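You operate a simulated robot arm through the tools that you are given. There is no shell and no other tool. Be economical: measure what you need, move in short steps, check, and stop when the job is done.

Carry out the task below with a simulated robot arm. There is one attempt and no reset: what you move stays moved.

TASK
Leak-test plug No. 26 and sort it by the result.
Fine: latch it in, leave the dial alone; HOLDS goes in the tray marked GOOD, LEAKS in the one marked WORN.
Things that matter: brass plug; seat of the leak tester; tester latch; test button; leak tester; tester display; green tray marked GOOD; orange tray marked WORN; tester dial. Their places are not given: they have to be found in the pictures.

It is judged by the outcome, as a careful person would: the job done as asked, and still so three seconds after it is handed in. It fails if anything else is knocked over, pushed out of place, dropped, spilled or broken.

THE ROBOT
A 6-joint arm with a two-finger parallel gripper, fixed in place. Base frame: the origin is at the foot of the arm, x ahead of it, y to its left, z up; the work surface is at about z = 0.904. Lengths are in m, angles in rad, forces in N, time in s.
With the tool pointing down near the work surface it reaches from about 0.24 to 0.64 m from the base axis. Its first joint turns from -1.152 to 1.152 rad. Payload 2.7 kg.
Tool frame: the origin (TCP) lies between the finger pads and is the grasp point; the fingertips stand 0.023 m ahead of it; z points along the fingers, y is the line along which they close. The gripper opens to 0.094 m. The fingers are 0.038 m wide and 0.01 m thick; the gripper's body (0.054 by 0.096 m) begins 0.039 m behind the TCP.
Orientation is told as [roll, pitch, yaw] about the base's x, y, z axes, in that order, counted from this pose: with the fingers straight down and closing along the base's y, the tool's x points along the base's -x, its y along +y and its z along -z.

THE INTERFACE
- The arm moves only by the tool arm_command. Its argument "moves" is a list of rows, each a list of 7 numbers: the shift along the tool's x, y, z in m, then the turn, a rotation vector about the tool's x, y, z in rad, then the opening, from 0 (shut) to 1 (fully open). In form: [[x, y, z, ax, ay, az, claw], ...]. A call has 1 to 10 rows; each row shifts and turns the commanded pose from where the row before left it, along the tool's axes as they then stand. A row lasts 0.2 s, in which the tool goes at most 0.05 m and 0.15 rad; a call with a longer step from one row to the next is refused whole, and so is a gripper value outside its range. A pose out of reach is approached as far as the arm can. The call stops where the force on the tool passes 80 N (or 10 N more than at its start, if that is more) or the arm is blocked; 0.2 s more then pass. The fingers move at their own pace (about 0.045 m/s each) and stop on an object; they squeeze with about 28 N. The grip force told is the motor's: it shows also when the fingers shut on nothing. Time passes only in rows, and 0.2 s behind the last, so rows that do not move let the fingers close. It gives the time, the measured TCP pose, the force on the tool (base axes), the opening and the grip force at its end, in the units of the frame above (readings bear some noise).
- Cameras (640 x 400 px; columns grow to the right, rows downward): "scene" is fixed at [0.0727, -0.4286, 1.4017]; the picture's right is [0.80, -0.60, 0.00], its down [-0.34, -0.46, -0.82] and it looks along [0.49, 0.66, -0.58] (base axes); focal length 300 px, centre (320, 200). "wrist" rides on the gripper at [-0.039, 0, -0.044] in the tool frame; the picture's right is [0.00, -1.00, 0.00], its down [0.97, 0.00, -0.24] and it looks along [0.24, 0.00, 0.97] (tool axes); focal length 218 px, centre (320, 200).
- snapshot(camera): a new picture of that camera. No time passes.
- locate(camera, pixels): for up to 12 pixels [column, row] of the newest picture of that camera ("zoom" is the newest enlarged one), the place [x, y, z] in the base frame of the surface seen there, good to about 0.003 m. No time passes.
- enlarge(camera, box): a new picture of the part [left, top, right, bottom] of that camera's present view, enlarged. No time passes.
- finish_job(): hands the job in; it is judged then, once.

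Work in short steps. Measure before you move; look again where a grasp or a placing could have gone wrong, and mend it. You have 80 turns and 38 pictures in all, those below and enlarged ones among them. Open the gripper and draw the arm clear of the work before you hand the job in, unless the task says otherwise; then end with one line.

The tools are called after "Emit:" as a command line: name --pt "numbers of a row" for each row, then --argument value for the rest, lists and objects as JSON in quotes. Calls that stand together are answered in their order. arm_command: Moves the arm, as the interface text tells. Its arguments: {"type":"object","properties":{"moves":{"type":"array"}},"required":["moves"]} The other tools are called the same way: snapshot (camera) takes a picture; locate (camera, pixels) gives the place of the surface under pixels of a picture; enlarge (camera, box) takes an enlarged picture of a part of a camera's view; finish_job () hands the job in.

At the start:

```text
time: 0.0
ee_pos: [0.3679, -0.1745, 1.2271]
orientation: [-0.002, 0.0, 0.001]
wrist_force: [0.4, -0.6, -0.5]
grip_width: 0.094
grip_force: 0.1
```

scene: 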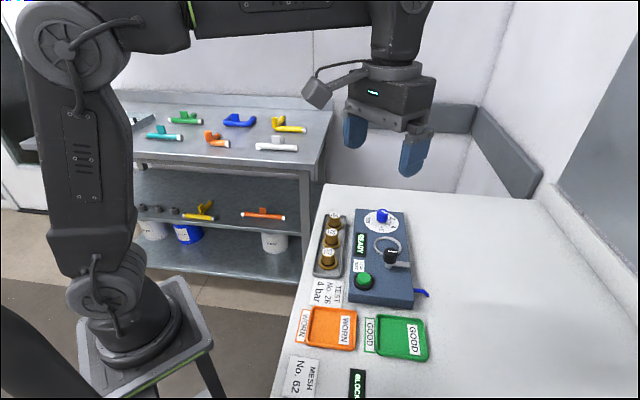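
wrist: 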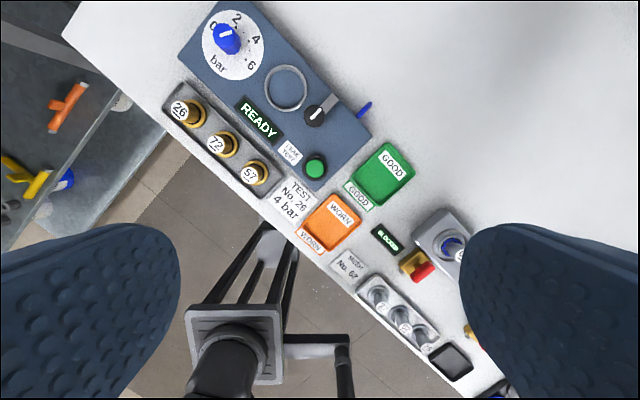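

The pictures show three plugs (26, 72, 57) in a rack left of the tester at wrist (185,110), (222,145), (255,172). I enlarge the tester and measure places.

Emit:
enlarge --camera "wrist" --box '[150, 0, 430, 260]'

Emit:
enlarge --camera "scene" --box '[280, 180, 460, 390]'

Emit:
locate --camera "wrist" --pixels '[[180, 110], [215, 145], [249, 173], [286, 88], [315, 115], [333, 99], [316, 166], [385, 175], [330, 222], [364, 110], [226, 40], [210, 145]]'

```text
1.54 times, centred on (290, 130) of wrist
```

zoom: 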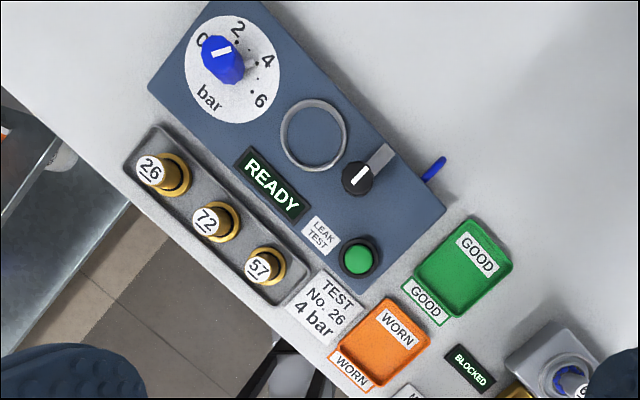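

```text
1.90 times, centred on (370, 285) of scene
```

zoom: 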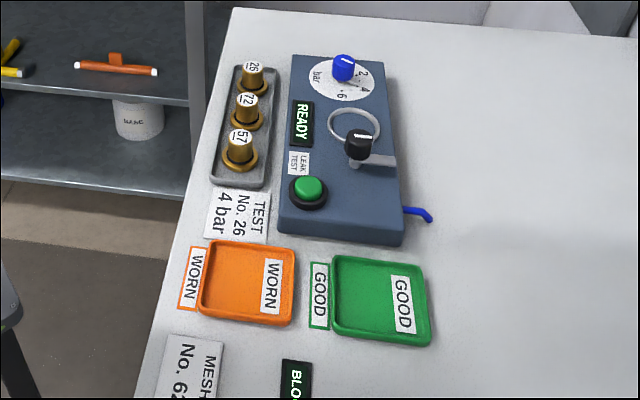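

```text
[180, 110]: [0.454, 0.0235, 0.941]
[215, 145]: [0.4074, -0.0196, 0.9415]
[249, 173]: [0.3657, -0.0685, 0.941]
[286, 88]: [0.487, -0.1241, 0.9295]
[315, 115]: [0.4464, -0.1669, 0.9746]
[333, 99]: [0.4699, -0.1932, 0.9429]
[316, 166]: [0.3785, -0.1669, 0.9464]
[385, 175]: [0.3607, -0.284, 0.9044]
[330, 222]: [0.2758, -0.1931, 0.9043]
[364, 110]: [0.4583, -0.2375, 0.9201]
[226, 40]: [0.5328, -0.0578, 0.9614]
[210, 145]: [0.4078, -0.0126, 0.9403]
```

Plug 26 is at about (0.454, 0.02), seat ring at (0.487,-0.124), latch knob at (0.446,-0.167,0.975), button (0.378,-0.167). I move closer, above the tester, for a better look.

Emit:
arm_command --pt "-0.016 0.019 0.03 0 0 0 1" --pt "-0.016 0.019 0.03 0 0 0 1" --pt "-0.016 0.019 0.03 0 0 0 1" --pt "-0.016 0.019 0.03 0 0 0 1"

Emit:
snapshot --camera "wrist"

```text
time: 1.0
ee_pos: [0.4314, -0.1008, 1.1052]
orientation: [-0.002, 0.0, 0.0]
wrist_force: [0.7, 0.2, -0.4]
grip_width: 0.0942
grip_force: 0.2
```

```text
33 pictures are left
```

wrist: 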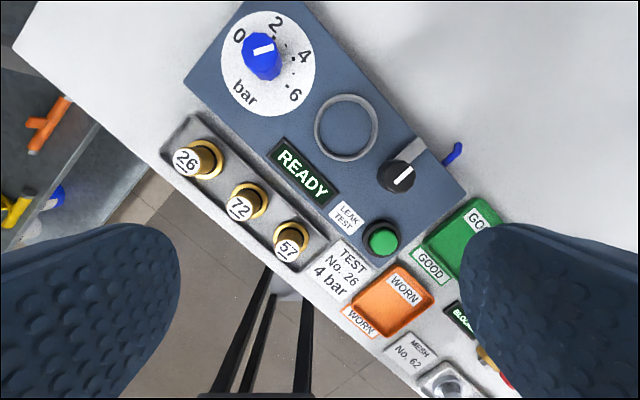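

A clearer view: I measure plug 26 top (187,161), seat ring rim points, latch, and button.

Emit:
enlarge --camera "wrist" --box '[300, 80, 480, 270]'

Emit:
locate --camera "wrist" --pixels '[[187, 161], [240, 208], [346, 127], [318, 128], [374, 127], [346, 97], [346, 158], [400, 177], [420, 152], [383, 240], [454, 155], [295, 165]]'

Emit:
enlarge --camera "wrist" --box '[150, 100, 330, 280]'

Emit:
locate --camera "wrist" --pixels '[[175, 163], [199, 160], [187, 149], [187, 173], [217, 172], [218, 150], [210, 133], [180, 185], [225, 180], [210, 158], [262, 48], [300, 240]]'

```text
2.11 times, centred on (390, 175) of wrist
```

zoom: 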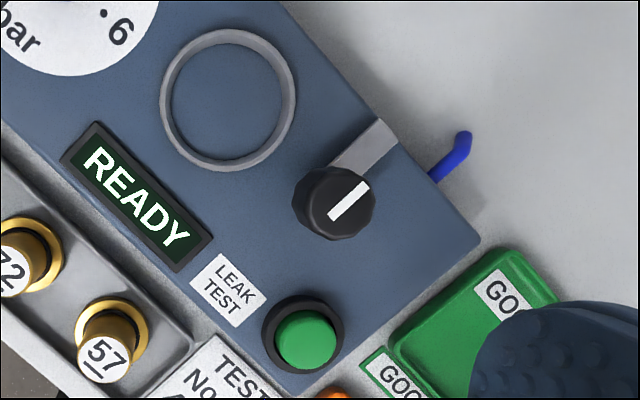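

```text
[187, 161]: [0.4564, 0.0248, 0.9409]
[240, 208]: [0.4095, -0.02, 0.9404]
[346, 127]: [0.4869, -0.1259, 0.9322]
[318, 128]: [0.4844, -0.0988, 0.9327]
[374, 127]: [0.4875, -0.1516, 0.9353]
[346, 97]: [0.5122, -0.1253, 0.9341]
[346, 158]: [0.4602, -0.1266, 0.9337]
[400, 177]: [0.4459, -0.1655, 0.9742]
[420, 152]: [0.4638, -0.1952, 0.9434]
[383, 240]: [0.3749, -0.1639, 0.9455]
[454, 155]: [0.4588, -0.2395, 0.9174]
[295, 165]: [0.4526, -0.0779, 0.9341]
```

```text
2.22 times, centred on (240, 190) of wrist
```

zoom: 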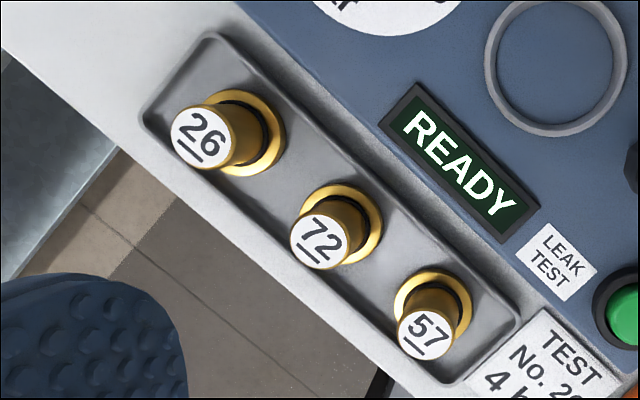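

```text
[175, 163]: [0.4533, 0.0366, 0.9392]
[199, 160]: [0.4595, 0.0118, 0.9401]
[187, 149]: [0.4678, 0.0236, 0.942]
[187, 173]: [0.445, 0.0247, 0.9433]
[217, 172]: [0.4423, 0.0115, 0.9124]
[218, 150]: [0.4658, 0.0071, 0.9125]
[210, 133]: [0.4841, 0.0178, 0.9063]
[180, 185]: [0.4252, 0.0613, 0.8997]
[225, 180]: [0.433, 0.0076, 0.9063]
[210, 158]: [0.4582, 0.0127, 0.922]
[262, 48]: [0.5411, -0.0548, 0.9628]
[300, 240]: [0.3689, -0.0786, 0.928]
```

Plug 26 stands upright at (0.4565, 0.0245), top z 0.941, about 0.026 wide. The seat is the shallow ring at (0.486,-0.125), and the latch arm points away from it. I go above the plug and turn 45° so the fingers close across the rack.

Emit:
arm_command --pt "-0.0063 0.0313 0.02 0 0 0 0.6" --pt "-0.0063 0.0313 0.02 0 0 0 0.5" --pt "-0.0063 0.0313 0.02 0 0 0 0.5" --pt "-0.0063 0.0313 0.02 0 0 0 0.5" --pt "0 0 0 0 0 -0.131 0.5" --pt "0 0 0 0 0 -0.131 0.5" --pt "0 0 0 0 0 -0.131 0.5" --pt "0 0 0 0 0 -0.131 0.5" --pt "0 0 0 0 0 -0.131 0.5" --pt "0 0 0 0 0 -0.131 0.5"

Emit:
snapshot --camera "wrist"

```text
time: 3.2
ee_pos: [0.456, 0.0291, 1.0274]
orientation: [-0.003, 0.0, 0.789]
wrist_force: [0.3, -0.9, 0.3]
grip_width: 0.047
grip_force: 0.2
```

```text
30 pictures are left
```

wrist: 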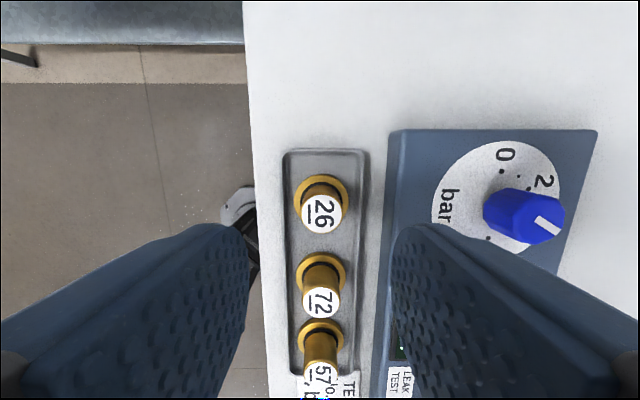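

The row is aligned with the view and the plug is near centre column (321,212). I measure its top rim points to centre on it.

Emit:
locate --camera "wrist" --pixels '[[321, 213], [303, 213], [339, 213], [321, 196], [321, 231], [321, 180]]'

```text
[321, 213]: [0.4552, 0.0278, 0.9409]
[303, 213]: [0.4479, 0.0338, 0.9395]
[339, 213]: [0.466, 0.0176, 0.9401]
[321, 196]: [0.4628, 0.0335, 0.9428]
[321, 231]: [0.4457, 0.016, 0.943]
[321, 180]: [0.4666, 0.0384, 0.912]
```

Centre ≈ (0.4555, 0.0255). I correct slightly and descend to TCP z≈0.943, then close.

Emit:
arm_command --pt "0.0028 -0.002 0.03 0 0 0 0.5" --pt "0 0 0.03 0 0 0 0.5" --pt "0 0 0.024 0 0 0 0.5" --pt "0 0 0 0 0 0 0.1" --pt "0 0 0 0 0 0 0.1" --pt "0 0 0 0 0 0 0.1"

```text
time: 4.6
ee_pos: [0.4559, 0.0247, 0.9429]
orientation: [0.0, 0.003, 0.787]
wrist_force: [1.1, 0.6, 0.7]
grip_width: 0.0273
grip_force: 27.9
```

Gripped (width 0.027). I lift, and carry it above the seat.

Emit:
arm_command --pt "0 0 -0.03 0 0 0 0.1" --pt "0 0 -0.03 0 0 0 0.1" --pt "0 0 -0.03 0 0 0 0.1" --pt "0.0212 -0.0319 0 0 0 0 0.1" --pt "0.0212 -0.0319 0 0 0 0 0.1" --pt "0.0212 -0.0319 0 0 0 0 0.1" --pt "0.021 -0.0318 0 0 0 0 0.1" --pt "0 0 0 0 0 0 0.1"

Emit:
snapshot --camera "wrist"

Emit:
enlarge --camera "scene" --box '[310, 160, 470, 300]'

```text
time: 6.4
ee_pos: [0.4865, -0.1268, 1.0316]
orientation: [0.0, 0.001, 0.787]
wrist_force: [-0.3, -0.6, -2.8]
grip_width: 0.0272
grip_force: 28.3
```

```text
29 pictures are left
```

wrist: 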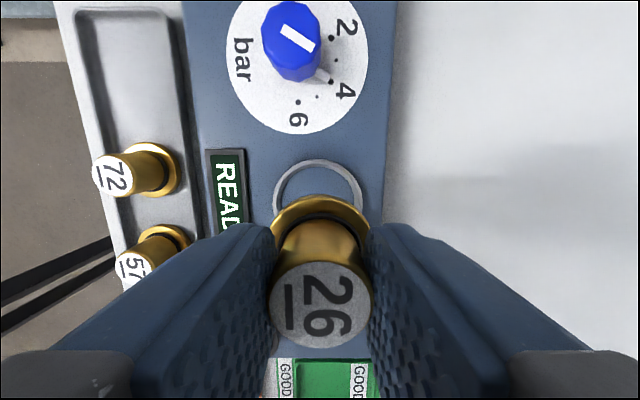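

```text
2.86 times, centred on (390, 230) of scene
```

zoom: 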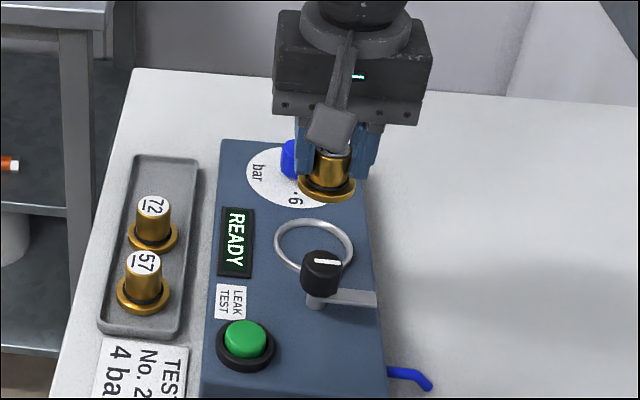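

The dial foot points at 4, so it's to be left as is. The plug hangs upright above the ring; I lower it to just above the seat (expected contact at TCP z≈0.969).

Emit:
arm_command --pt "-0.001 0.001 0.03 0 0 0 0.1" --pt "0 0 0.025 0 0 0 0.1" --pt "0 0 0.004 0 0 0 0.1" --pt "0 0 0 0 0 0 0.1"

Emit:
enlarge --camera "scene" --box '[330, 190, 430, 280]'

```text
time: 7.4
ee_pos: [0.487, -0.1262, 0.9715]
orientation: [-0.002, 0.001, 0.788]
wrist_force: [-0.7, -0.5, -1.6]
grip_width: 0.0276
grip_force: 28.2
```

```text
4.44 times, centred on (380, 235) of scene
```

zoom: 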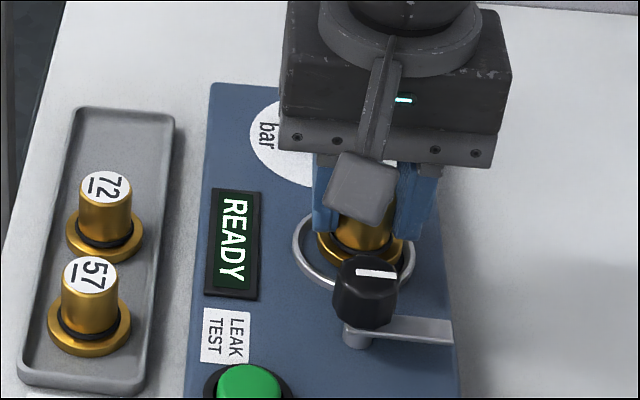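

The collar is inside the ring and nearly down; I lower in 1.5 mm steps.

Emit:
arm_command --pt "0 0 0.0015 0 0 0 0.1" --pt "0 0 0.0015 0 0 0 0.1"

```text
time: 8.0
ee_pos: [0.4886, -0.1253, 0.9714]
orientation: [-0.001, -0.001, 0.788]
wrist_force: [-0.8, 0.3, -1.6]
grip_width: 0.0275
grip_force: 27.7
```

Emit:
arm_command --pt "0 0 0.0015 0 0 0 0.1" --pt "0 0 0.0015 0 0 0 0.1"

```text
time: 8.6
ee_pos: [0.4855, -0.1235, 0.9685]
orientation: [-0.002, -0.002, 0.788]
wrist_force: [-1.3, -1.6, 3.8]
grip_width: 0.0272
grip_force: 28.1
```

Force has turned upward (+3.8 N): contact at z≈0.968. I push down a millimetre, then release with limited opening and lift.

Emit:
arm_command --pt "0 0 0.001 0 0 0 0.1" --pt "0 0 0 0 0 0 0.45" --pt "0 0 0 0 0 0 0.45" --pt "0 0 -0.03 0 0 0 0.45" --pt "0 0 -0.04 0 0 0 0.45" --pt "0.02 0 -0.04 0 0 0 0.45" --pt "0.02 0 0 0 0 0 0.45"

Emit:
snapshot --camera "wrist"

Emit:
enlarge --camera "scene" --box '[330, 190, 430, 300]'

```text
time: 10.2
ee_pos: [0.4576, -0.154, 1.0759]
orientation: [0.0, 0.0, 0.788]
wrist_force: [-0.9, -0.5, 0.0]
grip_width: 0.0421
grip_force: 0.1
```

```text
26 pictures are left
```

wrist: 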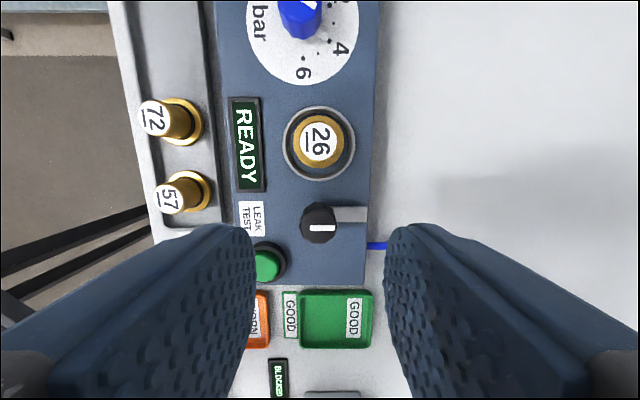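

```text
3.64 times, centred on (380, 245) of scene
```

zoom: 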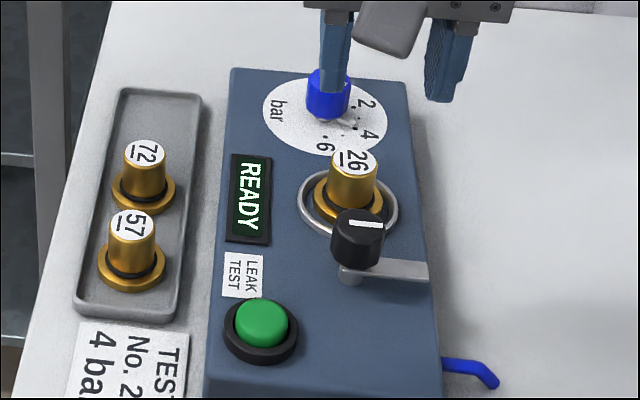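

Plug 26 stands in the ring. Now I measure the knob (320,222), arm, and plug position.

Emit:
locate --camera "wrist" --pixels '[[320, 143], [318, 222], [302, 222], [334, 222], [318, 207], [318, 238], [350, 214], [365, 214], [340, 214], [268, 265], [318, 173], [355, 222]]'

```text
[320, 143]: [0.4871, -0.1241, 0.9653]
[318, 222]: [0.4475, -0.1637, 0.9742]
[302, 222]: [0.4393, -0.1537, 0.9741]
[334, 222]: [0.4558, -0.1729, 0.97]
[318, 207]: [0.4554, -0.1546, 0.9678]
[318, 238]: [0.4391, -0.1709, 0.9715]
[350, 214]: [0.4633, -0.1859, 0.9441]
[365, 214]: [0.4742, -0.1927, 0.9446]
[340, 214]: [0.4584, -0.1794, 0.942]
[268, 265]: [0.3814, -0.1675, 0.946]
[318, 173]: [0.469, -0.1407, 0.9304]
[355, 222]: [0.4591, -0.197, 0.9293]
```

Knob centre (0.447,-0.164), top 0.974; its arm points at -45° and must swing +90° over the collar. I centre over the knob and turn the gripper to yaw -45° first.

Emit:
arm_command --pt "0.0146 0 0 0 0 0.13 0.45" --pt "0 0 0 0 0 0.15 0.45" --pt "0 0 0 0 0 0.15 0.45" --pt "0 0 0 0 0 0.15 0.45" --pt "0 0 0 0 0 0.15 0.45" --pt "0 0 0 0 0 0.15 0.45" --pt "0 0 0 0 0 0.15 0.45" --pt "0 0 0 0 0 0.15 0.45" --pt "0 0 0 0 0 0.15 0.45" --pt "0 0 0 0 0 0.15 0.45"

Emit:
arm_command --pt "0 0 0.03 0 0 0.09 0.45" --pt "0 0 0 0 0 0 0.45"

Emit:
snapshot --camera "wrist"

```text
time: 12.4
ee_pos: [0.4491, -0.1631, 1.0768]
orientation: [0.001, -0.001, -0.697]
wrist_force: [-0.1, -0.5, 0.5]
grip_width: 0.0425
grip_force: 0.1
```

```text
time: 13.0
ee_pos: [0.4492, -0.1624, 1.0461]
orientation: [0.0, -0.002, -0.783]
wrist_force: [0.1, 0.1, -0.2]
grip_width: 0.0424
grip_force: 0.1
```

```text
24 pictures are left
```

wrist: 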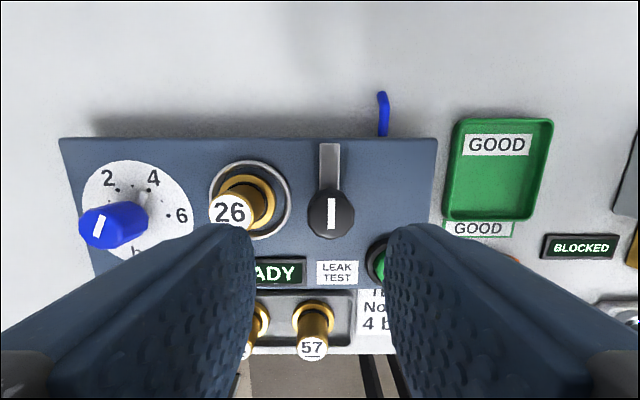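

Emit:
locate --camera "wrist" --pixels '[[331, 214], [310, 214], [352, 214], [331, 192], [331, 235], [330, 150], [325, 180], [338, 180], [228, 212]]'

```text
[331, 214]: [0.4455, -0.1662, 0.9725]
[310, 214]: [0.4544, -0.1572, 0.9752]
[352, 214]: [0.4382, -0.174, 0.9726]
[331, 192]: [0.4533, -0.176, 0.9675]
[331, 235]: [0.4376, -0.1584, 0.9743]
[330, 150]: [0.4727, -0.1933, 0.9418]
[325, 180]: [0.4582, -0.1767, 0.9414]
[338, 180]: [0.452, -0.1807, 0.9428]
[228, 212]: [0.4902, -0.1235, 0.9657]
```

The knob centre is (0.446,-0.1656); I shift 4 mm along tool -y, descend to z≈0.978 and close on it.

Emit:
arm_command --pt "0 -0.0042 0.03 0 0 0 0.45" --pt "0 0 0.03 0 0 0 0.45" --pt "0 0 0.008 0 0 0 0.45" --pt "0 0 0 0 0 0 0.1" --pt "0 0 0 0 0 0 0.1" --pt "0 0 0 0 0 0 0.1"

```text
time: 14.4
ee_pos: [0.4464, -0.1682, 0.9762]
orientation: [-0.001, -0.001, -0.784]
wrist_force: [-7.6, -8.7, -3.4]
grip_width: 0.0281
grip_force: 45.2
```

Gripped knob (width 0.028) with ~11 N side load; I ease 1 mm along -y and begin turning +0.45 rad.

Emit:
arm_command --pt "0 -0.001 0 0 0 0 0.1" --pt "0 0 0 0 0 -0.15 0.1" --pt "0 0 0 0 0 -0.15 0.1" --pt "0 0 0 0 0 -0.15 0.1"

Emit:
enlarge --camera "scene" --box '[330, 190, 430, 300]'

```text
time: 15.4
ee_pos: [0.4469, -0.1666, 0.9769]
orientation: [0.0, -0.001, -0.33]
wrist_force: [10.6, -0.5, -20.4]
grip_width: 0.0279
grip_force: 45.2
```

```text
3.64 times, centred on (380, 245) of scene
```

zoom: 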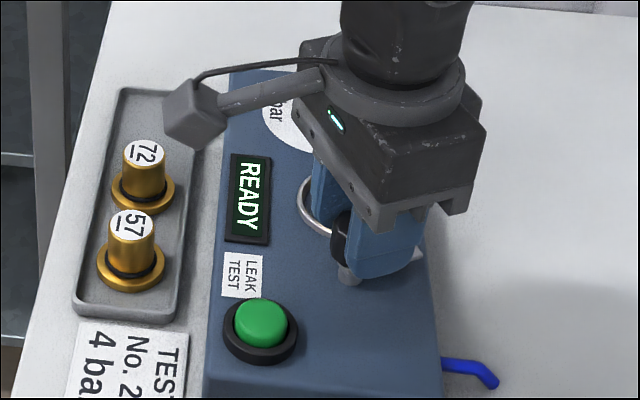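

It turns freely; I continue another 0.6 rad.

Emit:
arm_command --pt "0 0 0 0 0 -0.15 0.1" --pt "0 0 0 0 0 -0.15 0.1" --pt "0 0 0 0 0 -0.15 0.1" --pt "0 0 0 0 0 -0.15 0.1"

Emit:
enlarge --camera "scene" --box '[330, 190, 430, 300]'

```text
time: 16.4
ee_pos: [0.4458, -0.1652, 0.9779]
orientation: [0.001, -0.002, 0.27]
wrist_force: [22.3, 10.0, -28.6]
grip_width: 0.0277
grip_force: 45.1
```

```text
3.64 times, centred on (380, 245) of scene
```

zoom: 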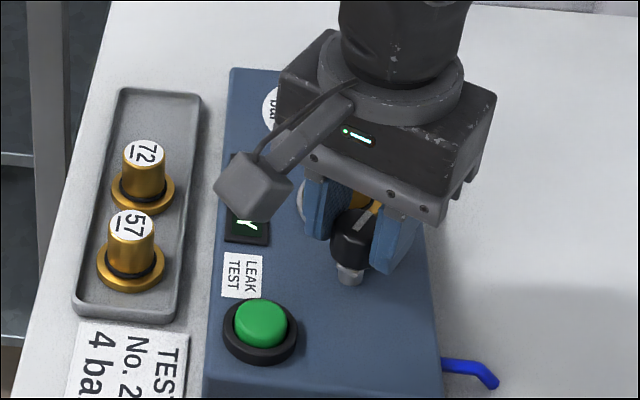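

The knob follows (pointer turned). I relieve the side/vertical load by ~1 mm and turn the remaining ~0.5 rad.

Emit:
arm_command --pt "-0.0012 0.0002 0.001 0 0 0 0.1" --pt "0 0 0 0 0 -0.13 0.1" --pt "0 0 0 0 0 -0.13 0.1" --pt "0 0 0 0 0 -0.13 0.1" --pt "0 0 0 0 0 -0.13 0.1"

Emit:
enlarge --camera "scene" --box '[330, 190, 430, 300]'

```text
time: 17.6
ee_pos: [0.4444, -0.1647, 0.9771]
orientation: [0.001, 0.003, 0.79]
wrist_force: [9.8, 16.0, -22.9]
grip_width: 0.0277
grip_force: 44.4
```

```text
3.64 times, centred on (380, 245) of scene
```

zoom: 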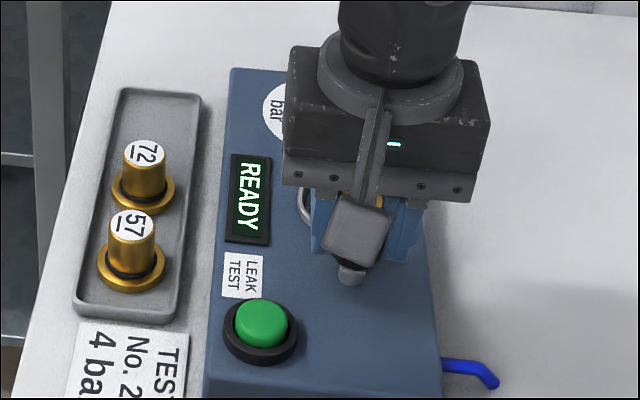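

Turned 90°. I release, lift and check the latch arm.

Emit:
arm_command --pt "0 0 0 0 0 0 0.45" --pt "0 0 0 0 0 0 0.45" --pt "0 0 -0.04 0 0 0 0.45" --pt "0 0 -0.04 0 0 0 0.45" --pt "0 0 -0.03 0 0 0 0.45"

Emit:
snapshot --camera "wrist"

Emit:
enlarge --camera "wrist" --box '[230, 60, 400, 270]'

```text
time: 18.8
ee_pos: [0.4444, -0.1654, 1.0886]
orientation: [0.001, 0.002, 0.786]
wrist_force: [0.4, -0.3, 0.0]
grip_width: 0.0422
grip_force: 0.1
```

```text
20 pictures are left
```

wrist: 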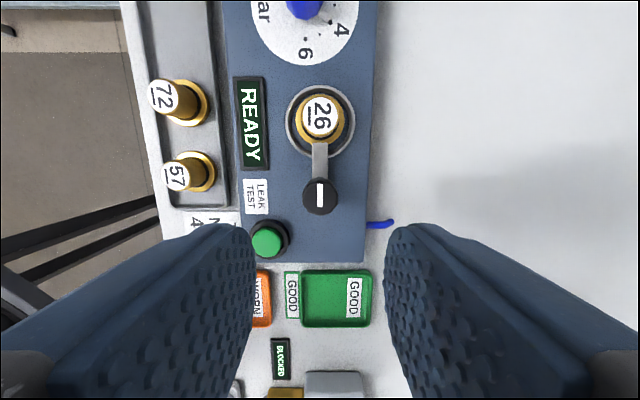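

```text
1.90 times, centred on (315, 165) of wrist
```

zoom: 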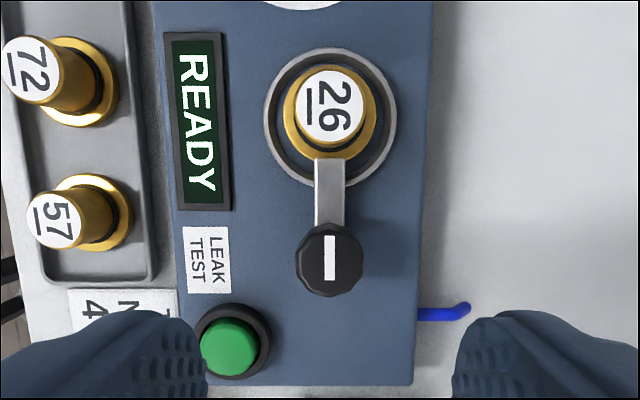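

The latch arm now lies over the plug's collar. Next, the button at (266,240).

Emit:
locate --camera "wrist" --pixels '[[266, 240], [255, 240], [278, 240], [266, 230], [266, 252], [319, 116], [319, 155], [320, 195]]'

```text
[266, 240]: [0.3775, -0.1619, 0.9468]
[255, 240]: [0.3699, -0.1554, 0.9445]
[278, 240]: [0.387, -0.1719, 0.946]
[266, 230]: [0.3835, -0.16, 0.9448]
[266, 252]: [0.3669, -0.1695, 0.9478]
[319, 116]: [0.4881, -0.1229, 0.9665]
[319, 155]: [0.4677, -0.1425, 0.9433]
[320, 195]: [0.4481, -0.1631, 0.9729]
```

Button centre (0.377,-0.164), top 0.946. I shut the fingers, go over it, and come down to tips just above it (TCP 0.974).

Emit:
arm_command --pt "0.0234 0.0243 0 0 0 0 0" --pt "0.0233 0.0243 0 0 0 0 0" --pt "0 0 0.04 0 0 0 0" --pt "0 0 0.04 0 0 0 0" --pt "0 0 0.034 0 0 0 0" --pt "0 0 0 0 0 0 0"

Emit:
enlarge --camera "scene" --box '[320, 210, 430, 310]'

```text
time: 20.2
ee_pos: [0.3784, -0.1668, 0.9757]
orientation: [-0.002, 0.0, 0.787]
wrist_force: [0.2, 0.0, -0.5]
grip_width: 0.0
grip_force: 28.1
```

```text
4.00 times, centred on (375, 260) of scene
```

zoom: 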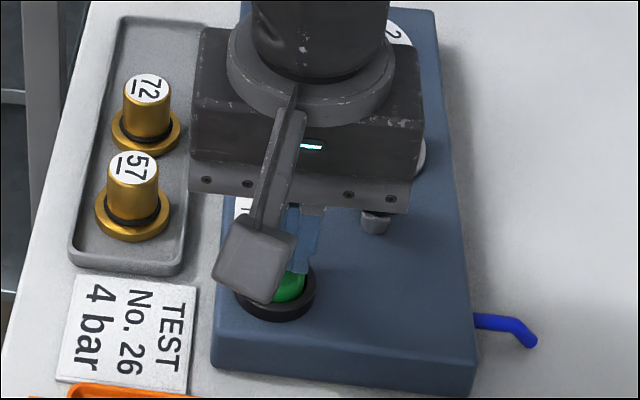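

Tips are above the button; I press down in 2 mm steps and back off.

Emit:
arm_command --pt "0 0 0.003 0 0 0 0" --pt "0 0 0.002 0 0 0 0" --pt "0 0 0.002 0 0 0 0" --pt "0 0 0.002 0 0 0 0"

Emit:
snapshot --camera "wrist"

```text
time: 21.2
ee_pos: [0.3791, -0.165, 0.9657]
orientation: [-0.002, -0.001, 0.787]
wrist_force: [0.3, -1.9, 1.5]
grip_width: 0.0
grip_force: 27.6
```

```text
17 pictures are left
```

wrist: 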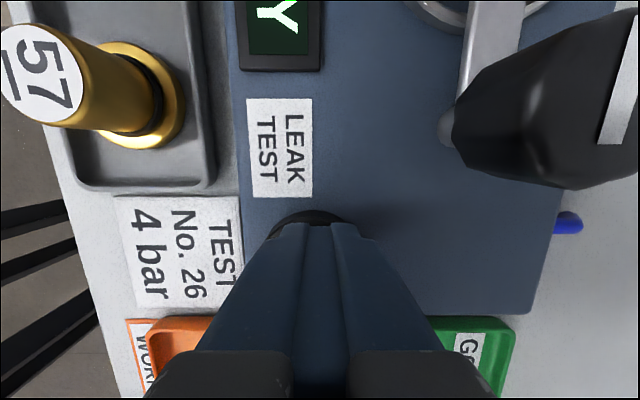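

Force only just beginning (1.5 N), display still "…Y" (280,15). I press further.

Emit:
arm_command --pt "0 0 0.0015 0 0 0 0" --pt "0 0 0.0015 0 0 0 0"

```text
time: 21.8
ee_pos: [0.3787, -0.1646, 0.9637]
orientation: [-0.002, -0.001, 0.788]
wrist_force: [1.2, 0.8, 3.5]
grip_width: 0.0
grip_force: 27.7
```

Emit:
arm_command --pt "0 0 0.001 0 0 0 0" --pt "0 0 0.001 0 0 0 0"

Emit:
snapshot --camera "wrist"

```text
time: 22.4
ee_pos: [0.3795, -0.1644, 0.962]
orientation: [-0.003, 0.002, 0.786]
wrist_force: [-0.3, 1.8, 16.1]
grip_width: 0.0
grip_force: 28.4
```

```text
16 pictures are left
```

wrist: 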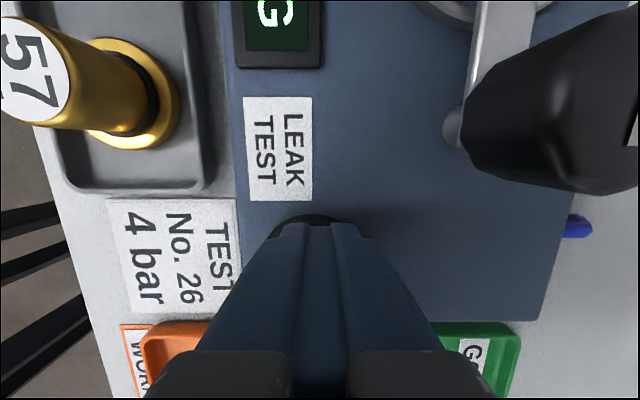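

The display changed to "…G" (TESTING): the press registered. I back off, rise and move aside to read the result.

Emit:
arm_command --pt "0 0 -0.03 0 0 0 0" --pt "0 0 -0.04 0 0 0 0" --pt "0 0 -0.04 0 0 0 0.3" --pt "0 0 0 0 0 0 0.45" --pt "0 0 0 0 0 0 0.45" --pt "0 0 0 0 0 0 0.45" --pt "0 0 0 0 0 0 0.45"

Emit:
snapshot --camera "wrist"

```text
time: 24.0
ee_pos: [0.3781, -0.1618, 1.0703]
orientation: [-0.001, 0.0, 0.787]
wrist_force: [0.6, 0.1, 0.4]
grip_width: 0.0421
grip_force: 0.0
```

```text
15 pictures are left
```

wrist: 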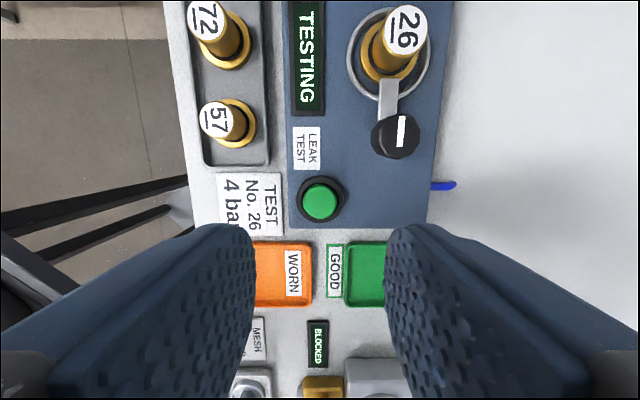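

It reads TESTING. While it runs I move above the latch knob and wait there.

Emit:
arm_command --pt "-0.0228 -0.0253 0 0 0 0 0.45" --pt "-0.0227 -0.0254 0 0 0 0 0.45" --pt "0 0 0 0 0 0 0.45" --pt "0 0 0 0 0 0 0.45" --pt "0 0 0 0 0 0 0.45" --pt "0 0 0 0 0 0 0.45" --pt "0 0 0 0 0 0 0.45" --pt "0 0 0 0 0 0 0.45"

Emit:
snapshot --camera "wrist"

```text
time: 25.8
ee_pos: [0.4475, -0.1677, 1.0686]
orientation: [-0.001, 0.0, 0.788]
wrist_force: [0.0, 0.8, 0.7]
grip_width: 0.0423
grip_force: 0.0
```

```text
14 pictures are left
```

wrist: 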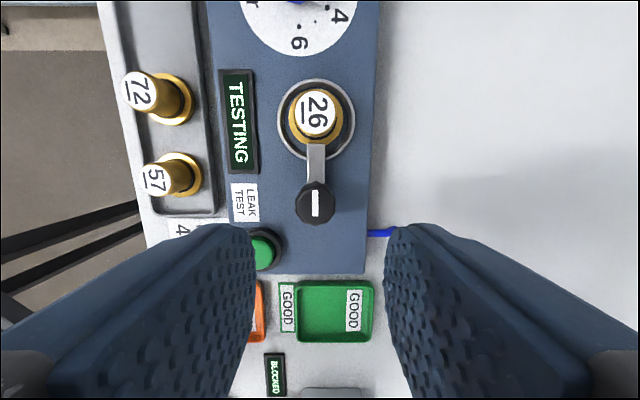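

Still TESTING; I wait 4 s more and measure the knob again.

Emit:
arm_command --pt "0 0 0 0 0 0 0.45" --pt "0 0 0 0 0 0 0.45" --pt "0 0 0 0 0 0 0.45" --pt "0 0 0 0 0 0 0.45" --pt "0 0 0 0 0 0 0.45" --pt "0 0 0 0 0 0 0.45" --pt "0 0 0 0 0 0 0.45" --pt "0 0 0 0 0 0 0.45" --pt "0 0 0 0 0 0 0.45" --pt "0 0 0 0 0 0 0.45"

Emit:
arm_command --pt "0 0 0 0 0 0 0.45" --pt "0 0 0 0 0 0 0.45" --pt "0 0 0 0 0 0 0.45" --pt "0 0 0 0 0 0 0.45" --pt "0 0 0 0 0 0 0.45" --pt "0 0 0 0 0 0 0.45" --pt "0 0 0 0 0 0 0.45" --pt "0 0 0 0 0 0 0.45" --pt "0 0 0 0 0 0 0.45" --pt "0 0 0 0 0 0 0.45"

Emit:
snapshot --camera "wrist"

Emit:
locate --camera "wrist" --pixels '[[315, 204], [297, 204], [333, 204], [316, 113], [303, 113], [329, 113], [335, 310], [315, 285], [300, 310], [370, 310], [335, 340]]'

```text
time: 28.0
ee_pos: [0.4474, -0.1681, 1.0683]
orientation: [-0.002, 0.001, 0.788]
wrist_force: [0.2, 0.2, -0.5]
grip_width: 0.0424
grip_force: 0.1
```

```text
time: 30.2
ee_pos: [0.4469, -0.168, 1.0684]
orientation: [-0.003, 0.001, 0.787]
wrist_force: [0.2, 0.8, 0.6]
grip_width: 0.0421
grip_force: 0.0
```

```text
13 pictures are left
```

wrist: 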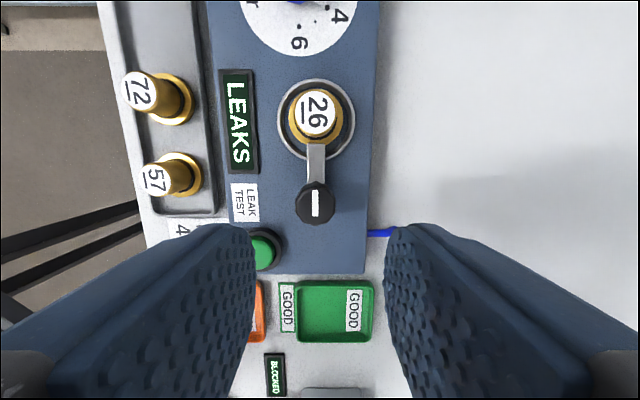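

```text
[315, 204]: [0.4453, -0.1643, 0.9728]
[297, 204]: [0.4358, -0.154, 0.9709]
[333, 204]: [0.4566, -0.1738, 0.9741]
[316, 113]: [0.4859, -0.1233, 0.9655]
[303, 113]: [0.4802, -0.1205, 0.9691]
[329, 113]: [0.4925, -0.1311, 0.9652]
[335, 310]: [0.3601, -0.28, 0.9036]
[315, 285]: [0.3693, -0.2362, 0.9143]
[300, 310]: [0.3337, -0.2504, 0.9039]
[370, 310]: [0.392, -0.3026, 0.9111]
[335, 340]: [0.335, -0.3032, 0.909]
```

Result: LEAKS, so it goes to WORN. I unlatch: centre on the knob (0.446,-0.164), descend and grip.

Emit:
arm_command --pt "-0.002 0.0035 0.03 0 0 0 0.45" --pt "0 0 0.03 0 0 0 0.45" --pt "0 0 0.031 0 0 0 0.45" --pt "0 0 0 0 0 0 0.1" --pt "0 0 0 0 0 0 0.1" --pt "0 0 0 0 0 0 0.1"

```text
time: 31.6
ee_pos: [0.446, -0.1665, 0.9786]
orientation: [-0.002, -0.001, 0.788]
wrist_force: [2.4, -1.2, -2.3]
grip_width: 0.0275
grip_force: 45.1
```

Well centred with little load. I turn back by -90°.

Emit:
arm_command --pt "0 0 0 0 0 0.15 0.1" --pt "0 0 0 0 0 0.15 0.1" --pt "0 0 0 0 0 0.15 0.1" --pt "0 0 0 0 0 0.15 0.1" --pt "0 0 0 0 0 0.15 0.1"

Emit:
arm_command --pt "0 0 0 0 0 0.15 0.1" --pt "0 0 0 0 0 0.15 0.1" --pt "0 0 0 0 0 0.15 0.1" --pt "0 0 0 0 0 0.15 0.1" --pt "0 0 0 0 0 0.15 0.1" --pt "0 0 0 0 0 0.07 0.1"

```text
time: 32.8
ee_pos: [0.445, -0.1662, 0.9786]
orientation: [-0.003, 0.0, 0.032]
wrist_force: [-1.7, -14.5, -4.7]
grip_width: 0.0275
grip_force: 45.6
```

```text
time: 34.2
ee_pos: [0.4458, -0.167, 0.9787]
orientation: [-0.002, -0.002, -0.786]
wrist_force: [7.1, -29.1, -23.3]
grip_width: 0.0274
grip_force: 45.3
```

I release, lift, and check.

Emit:
arm_command --pt "0 0 0 0 0 0 0.42" --pt "0 0 0 0 0 0 0.42" --pt "0 0 -0.04 0 0 0 0.45" --pt "0 0 -0.04 0 0 0 0.45"

Emit:
arm_command --pt "0 0 0 0 0 -0.15 0.45" --pt "0 0 0 0 0 -0.15 0.45" --pt "0 0 0 0 0 -0.15 0.45" --pt "0 0 0 0 0 -0.15 0.45" --pt "0 0 0 0 0 -0.15 0.45" --pt "0 0 0 0 0 -0.15 0.45" --pt "0 0 0 0 0 -0.15 0.45" --pt "0 0 0 0 0 -0.15 0.45" --pt "0 0 0 0 0 -0.15 0.45" --pt "0 0 0 0 0 -0.15 0.45"

Emit:
arm_command --pt "-0.028 0 0 0 0 -0.07 0.45" --pt "-0.028 0 0 0 0 0 0.45" --pt "0 0 0 0 0 0 0.45"

Emit:
snapshot --camera "wrist"

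```text
time: 35.2
ee_pos: [0.4449, -0.1635, 1.0613]
orientation: [-0.001, 0.0, -0.783]
wrist_force: [0.1, -0.2, 0.4]
grip_width: 0.0422
grip_force: 0.1
```

```text
time: 37.4
ee_pos: [0.4445, -0.165, 1.0593]
orientation: [-0.002, -0.001, 0.719]
wrist_force: [0.1, 0.3, 0.5]
grip_width: 0.0424
grip_force: 0.0
```

```text
time: 38.2
ee_pos: [0.4849, -0.1258, 1.0602]
orientation: [0.0, 0.003, 0.787]
wrist_force: [-0.5, -0.2, -0.5]
grip_width: 0.0425
grip_force: 0.1
```

```text
12 pictures are left
```

wrist: 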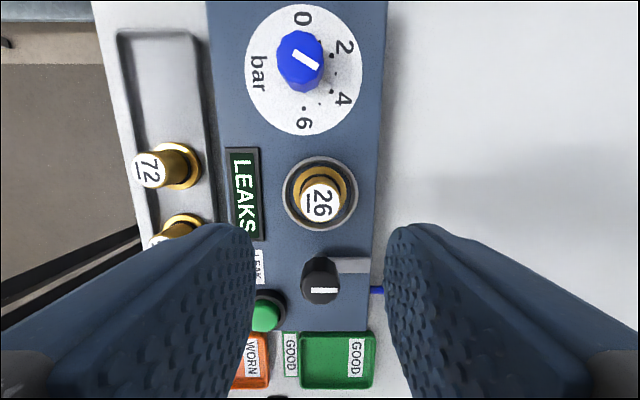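

The latch is back clear of the plug and the display reads LEAKS. I measure the plug top at (320,204).

Emit:
locate --camera "wrist" --pixels '[[320, 203], [305, 203], [335, 203], [320, 189], [320, 217]]'

```text
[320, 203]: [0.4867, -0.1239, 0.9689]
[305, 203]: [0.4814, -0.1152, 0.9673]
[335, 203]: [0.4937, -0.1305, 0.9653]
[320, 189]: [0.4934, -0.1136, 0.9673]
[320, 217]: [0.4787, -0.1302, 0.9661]
```

Emit:
arm_command --pt "-0.0028 0.0004 0.03 0 0 0 0.45" --pt "0 0 0.03 0 0 0 0.45" --pt "0 0 0.03 0 0 0 0.45" --pt "0 0 0 0 0 0 0.1" --pt "0 0 0 0 0 0 0.1" --pt "0 0 0 0 0 0 0.1"

Emit:
arm_command --pt "0 0 -0.03 0 0 0 0.1" --pt "0 0 -0.04 0 0 0 0.1" --pt "0 0 -0.04 0 0 0 0.1"

Emit:
snapshot --camera "scene"

Emit:
locate --camera "scene" --pixels '[[310, 343], [353, 349], [314, 309], [356, 312], [332, 328], [325, 325], [322, 340], [340, 343], [330, 298]]'

```text
time: 39.6
ee_pos: [0.4892, -0.1225, 0.9667]
orientation: [0.0, 0.0, 0.786]
wrist_force: [1.0, 0.3, -0.1]
grip_width: 0.0271
grip_force: 27.6
```

```text
time: 40.4
ee_pos: [0.4885, -0.1199, 1.0811]
orientation: [0.001, 0.003, 0.788]
wrist_force: [-0.2, 0.3, -1.7]
grip_width: 0.0273
grip_force: 28.0
```

```text
11 pictures are left
```

scene: 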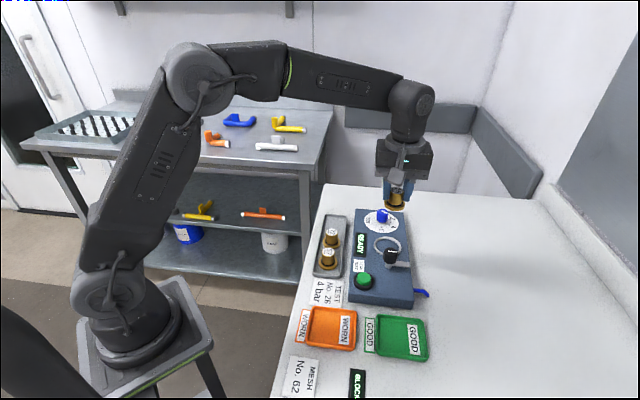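

```text
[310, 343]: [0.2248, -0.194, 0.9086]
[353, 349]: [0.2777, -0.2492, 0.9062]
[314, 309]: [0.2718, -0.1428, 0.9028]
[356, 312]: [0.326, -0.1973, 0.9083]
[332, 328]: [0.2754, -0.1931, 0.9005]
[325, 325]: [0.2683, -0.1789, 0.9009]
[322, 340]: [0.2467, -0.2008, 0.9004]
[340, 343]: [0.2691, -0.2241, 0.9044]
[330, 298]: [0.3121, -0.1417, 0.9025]
```

Plug is held; the WORN tray's centre is at (0.2755,-0.195), floor ≈0.903. I carry it there at height.

Emit:
arm_command --pt "0.0339 0.0163 0 0 0 0 0.1" --pt "0.0339 0.0163 0 0 0 0 0.1" --pt "0.0339 0.0163 0 0 0 0 0.1" --pt "0.0339 0.0163 0 0 0 0 0.1" --pt "0.0339 0.0163 0 0 0 0 0.1" --pt "0.0338 0.0163 0 0 0 0 0.1" --pt "0 0 0.03 0 0 0 0.1" --pt "0 0 0.03 0 0 0 0.1" --pt "0 0 0 0 0 0 0.1"

Emit:
snapshot --camera "wrist"

Emit:
enlarge --camera "scene" --box '[270, 240, 430, 400]'

```text
time: 42.4
ee_pos: [0.2748, -0.1974, 1.0199]
orientation: [-0.002, 0.0, 0.787]
wrist_force: [0.6, -1.2, -1.9]
grip_width: 0.0274
grip_force: 28.3
```

```text
10 pictures are left
```

wrist: 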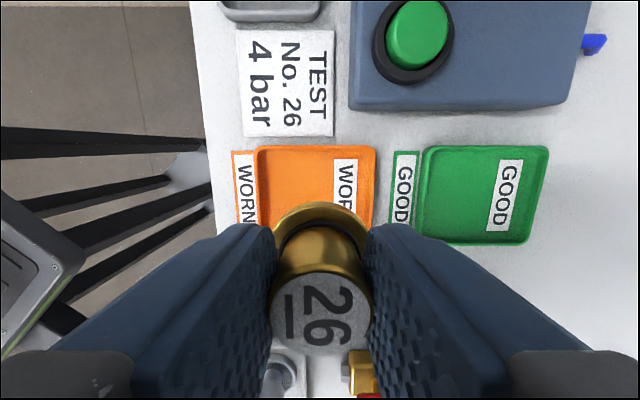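

```text
2.50 times, centred on (350, 320) of scene
```

zoom: 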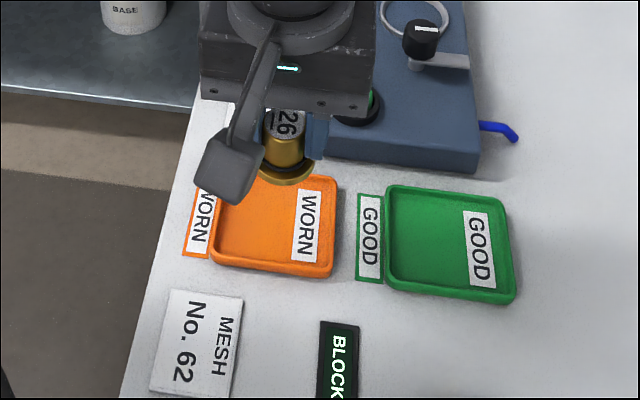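

Centred over the orange tray. I lower to near the floor.

Emit:
arm_command --pt "0 0 0.03 0 0 0 0.1" --pt "0 0 0.03 0 0 0 0.1" --pt "0 0 0.014 0 0 0 0.1" --pt "0 0 0.002 0 0 0 0.1" --pt "0 0 0 0 0 0 0.1"

Emit:
enlarge --camera "scene" --box '[280, 260, 400, 370]'

```text
time: 43.6
ee_pos: [0.2744, -0.1991, 0.9422]
orientation: [-0.002, 0.0, 0.788]
wrist_force: [-0.1, -0.2, -1.8]
grip_width: 0.0275
grip_force: 27.8
```

```text
3.64 times, centred on (340, 315) of scene
```

zoom: 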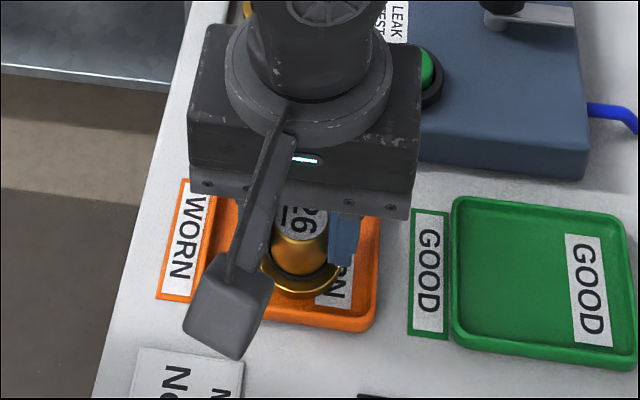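

Not yet touching (-1.8 N). I lower in small steps.

Emit:
arm_command --pt "0 0 0.0015 0 0 0 0.1" --pt "0 0 0.0015 0 0 0 0.1"

Emit:
arm_command --pt "0 0 0.001 0 0 0 0.1" --pt "0 0 0.001 0 0 0 0.1"

```text
time: 44.2
ee_pos: [0.2759, -0.2007, 0.9408]
orientation: [-0.004, 0.002, 0.788]
wrist_force: [-2.1, 7.2, 21.4]
grip_width: 0.0274
grip_force: 27.7
```

```text
time: 44.8
ee_pos: [0.2755, -0.2001, 0.9397]
orientation: [-0.005, 0.002, 0.787]
wrist_force: [3.8, -3.2, 21.2]
grip_width: 0.0276
grip_force: 27.9
```

It stands on the tray floor (+21 N). I release and lift straight up.

Emit:
arm_command --pt "0 0 -0.001 0 0 0 0.1" --pt "0 0 0 0 0 0 0.45" --pt "0 0 0 0 0 0 0.45" --pt "0 0 -0.03 0 0 0 0.45" --pt "0 0 -0.04 0 0 0 0.45" --pt "0 0 -0.04 0 0 0 0.45" --pt "-0.03 0 -0.03 0 0 0 0.45" --pt "-0.04 0 0 0 0 0 0.45" --pt "-0.04 0 0 0 0 0 0.45"

Emit:
snapshot --camera "scene"

Emit:
enlarge --camera "scene" --box '[270, 200, 450, 390]'

```text
time: 46.8
ee_pos: [0.3519, -0.1205, 1.0787]
orientation: [0.0, 0.0, 0.786]
wrist_force: [-0.2, 0.3, -0.4]
grip_width: 0.042
grip_force: 0.0
```

```text
7 pictures are left
```

scene: 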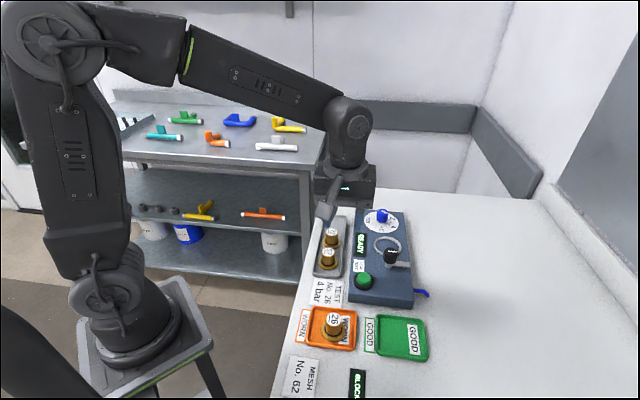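

```text
2.11 times, centred on (360, 295) of scene
```

zoom: 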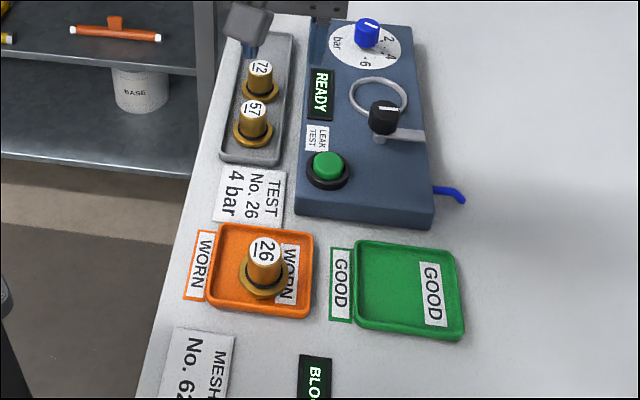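

Plug 26 stands in the WORN tray, everything else is in place. I raise the arm and open the gripper, then hand in.

Emit:
arm_command --pt "0 0 -0.04 0 0 0 0.8" --pt "0 0 -0.04 0 0 0 1" --pt "0 0 -0.04 0 0 0 1" --pt "0 0 0 0 0 0 1"

Emit:
finish_job

```text
time: 47.8
ee_pos: [0.3498, -0.1226, 1.1993]
orientation: [-0.001, -0.002, 0.788]
wrist_force: [-0.3, 0.8, -0.1]
grip_width: 0.0939
grip_force: 0.0
```

```text
The job is handed in.
```

I latched plug No. 26 into the tester and left the dial untouched; it read LEAKS, so the plug is now standing in the WORN tray.
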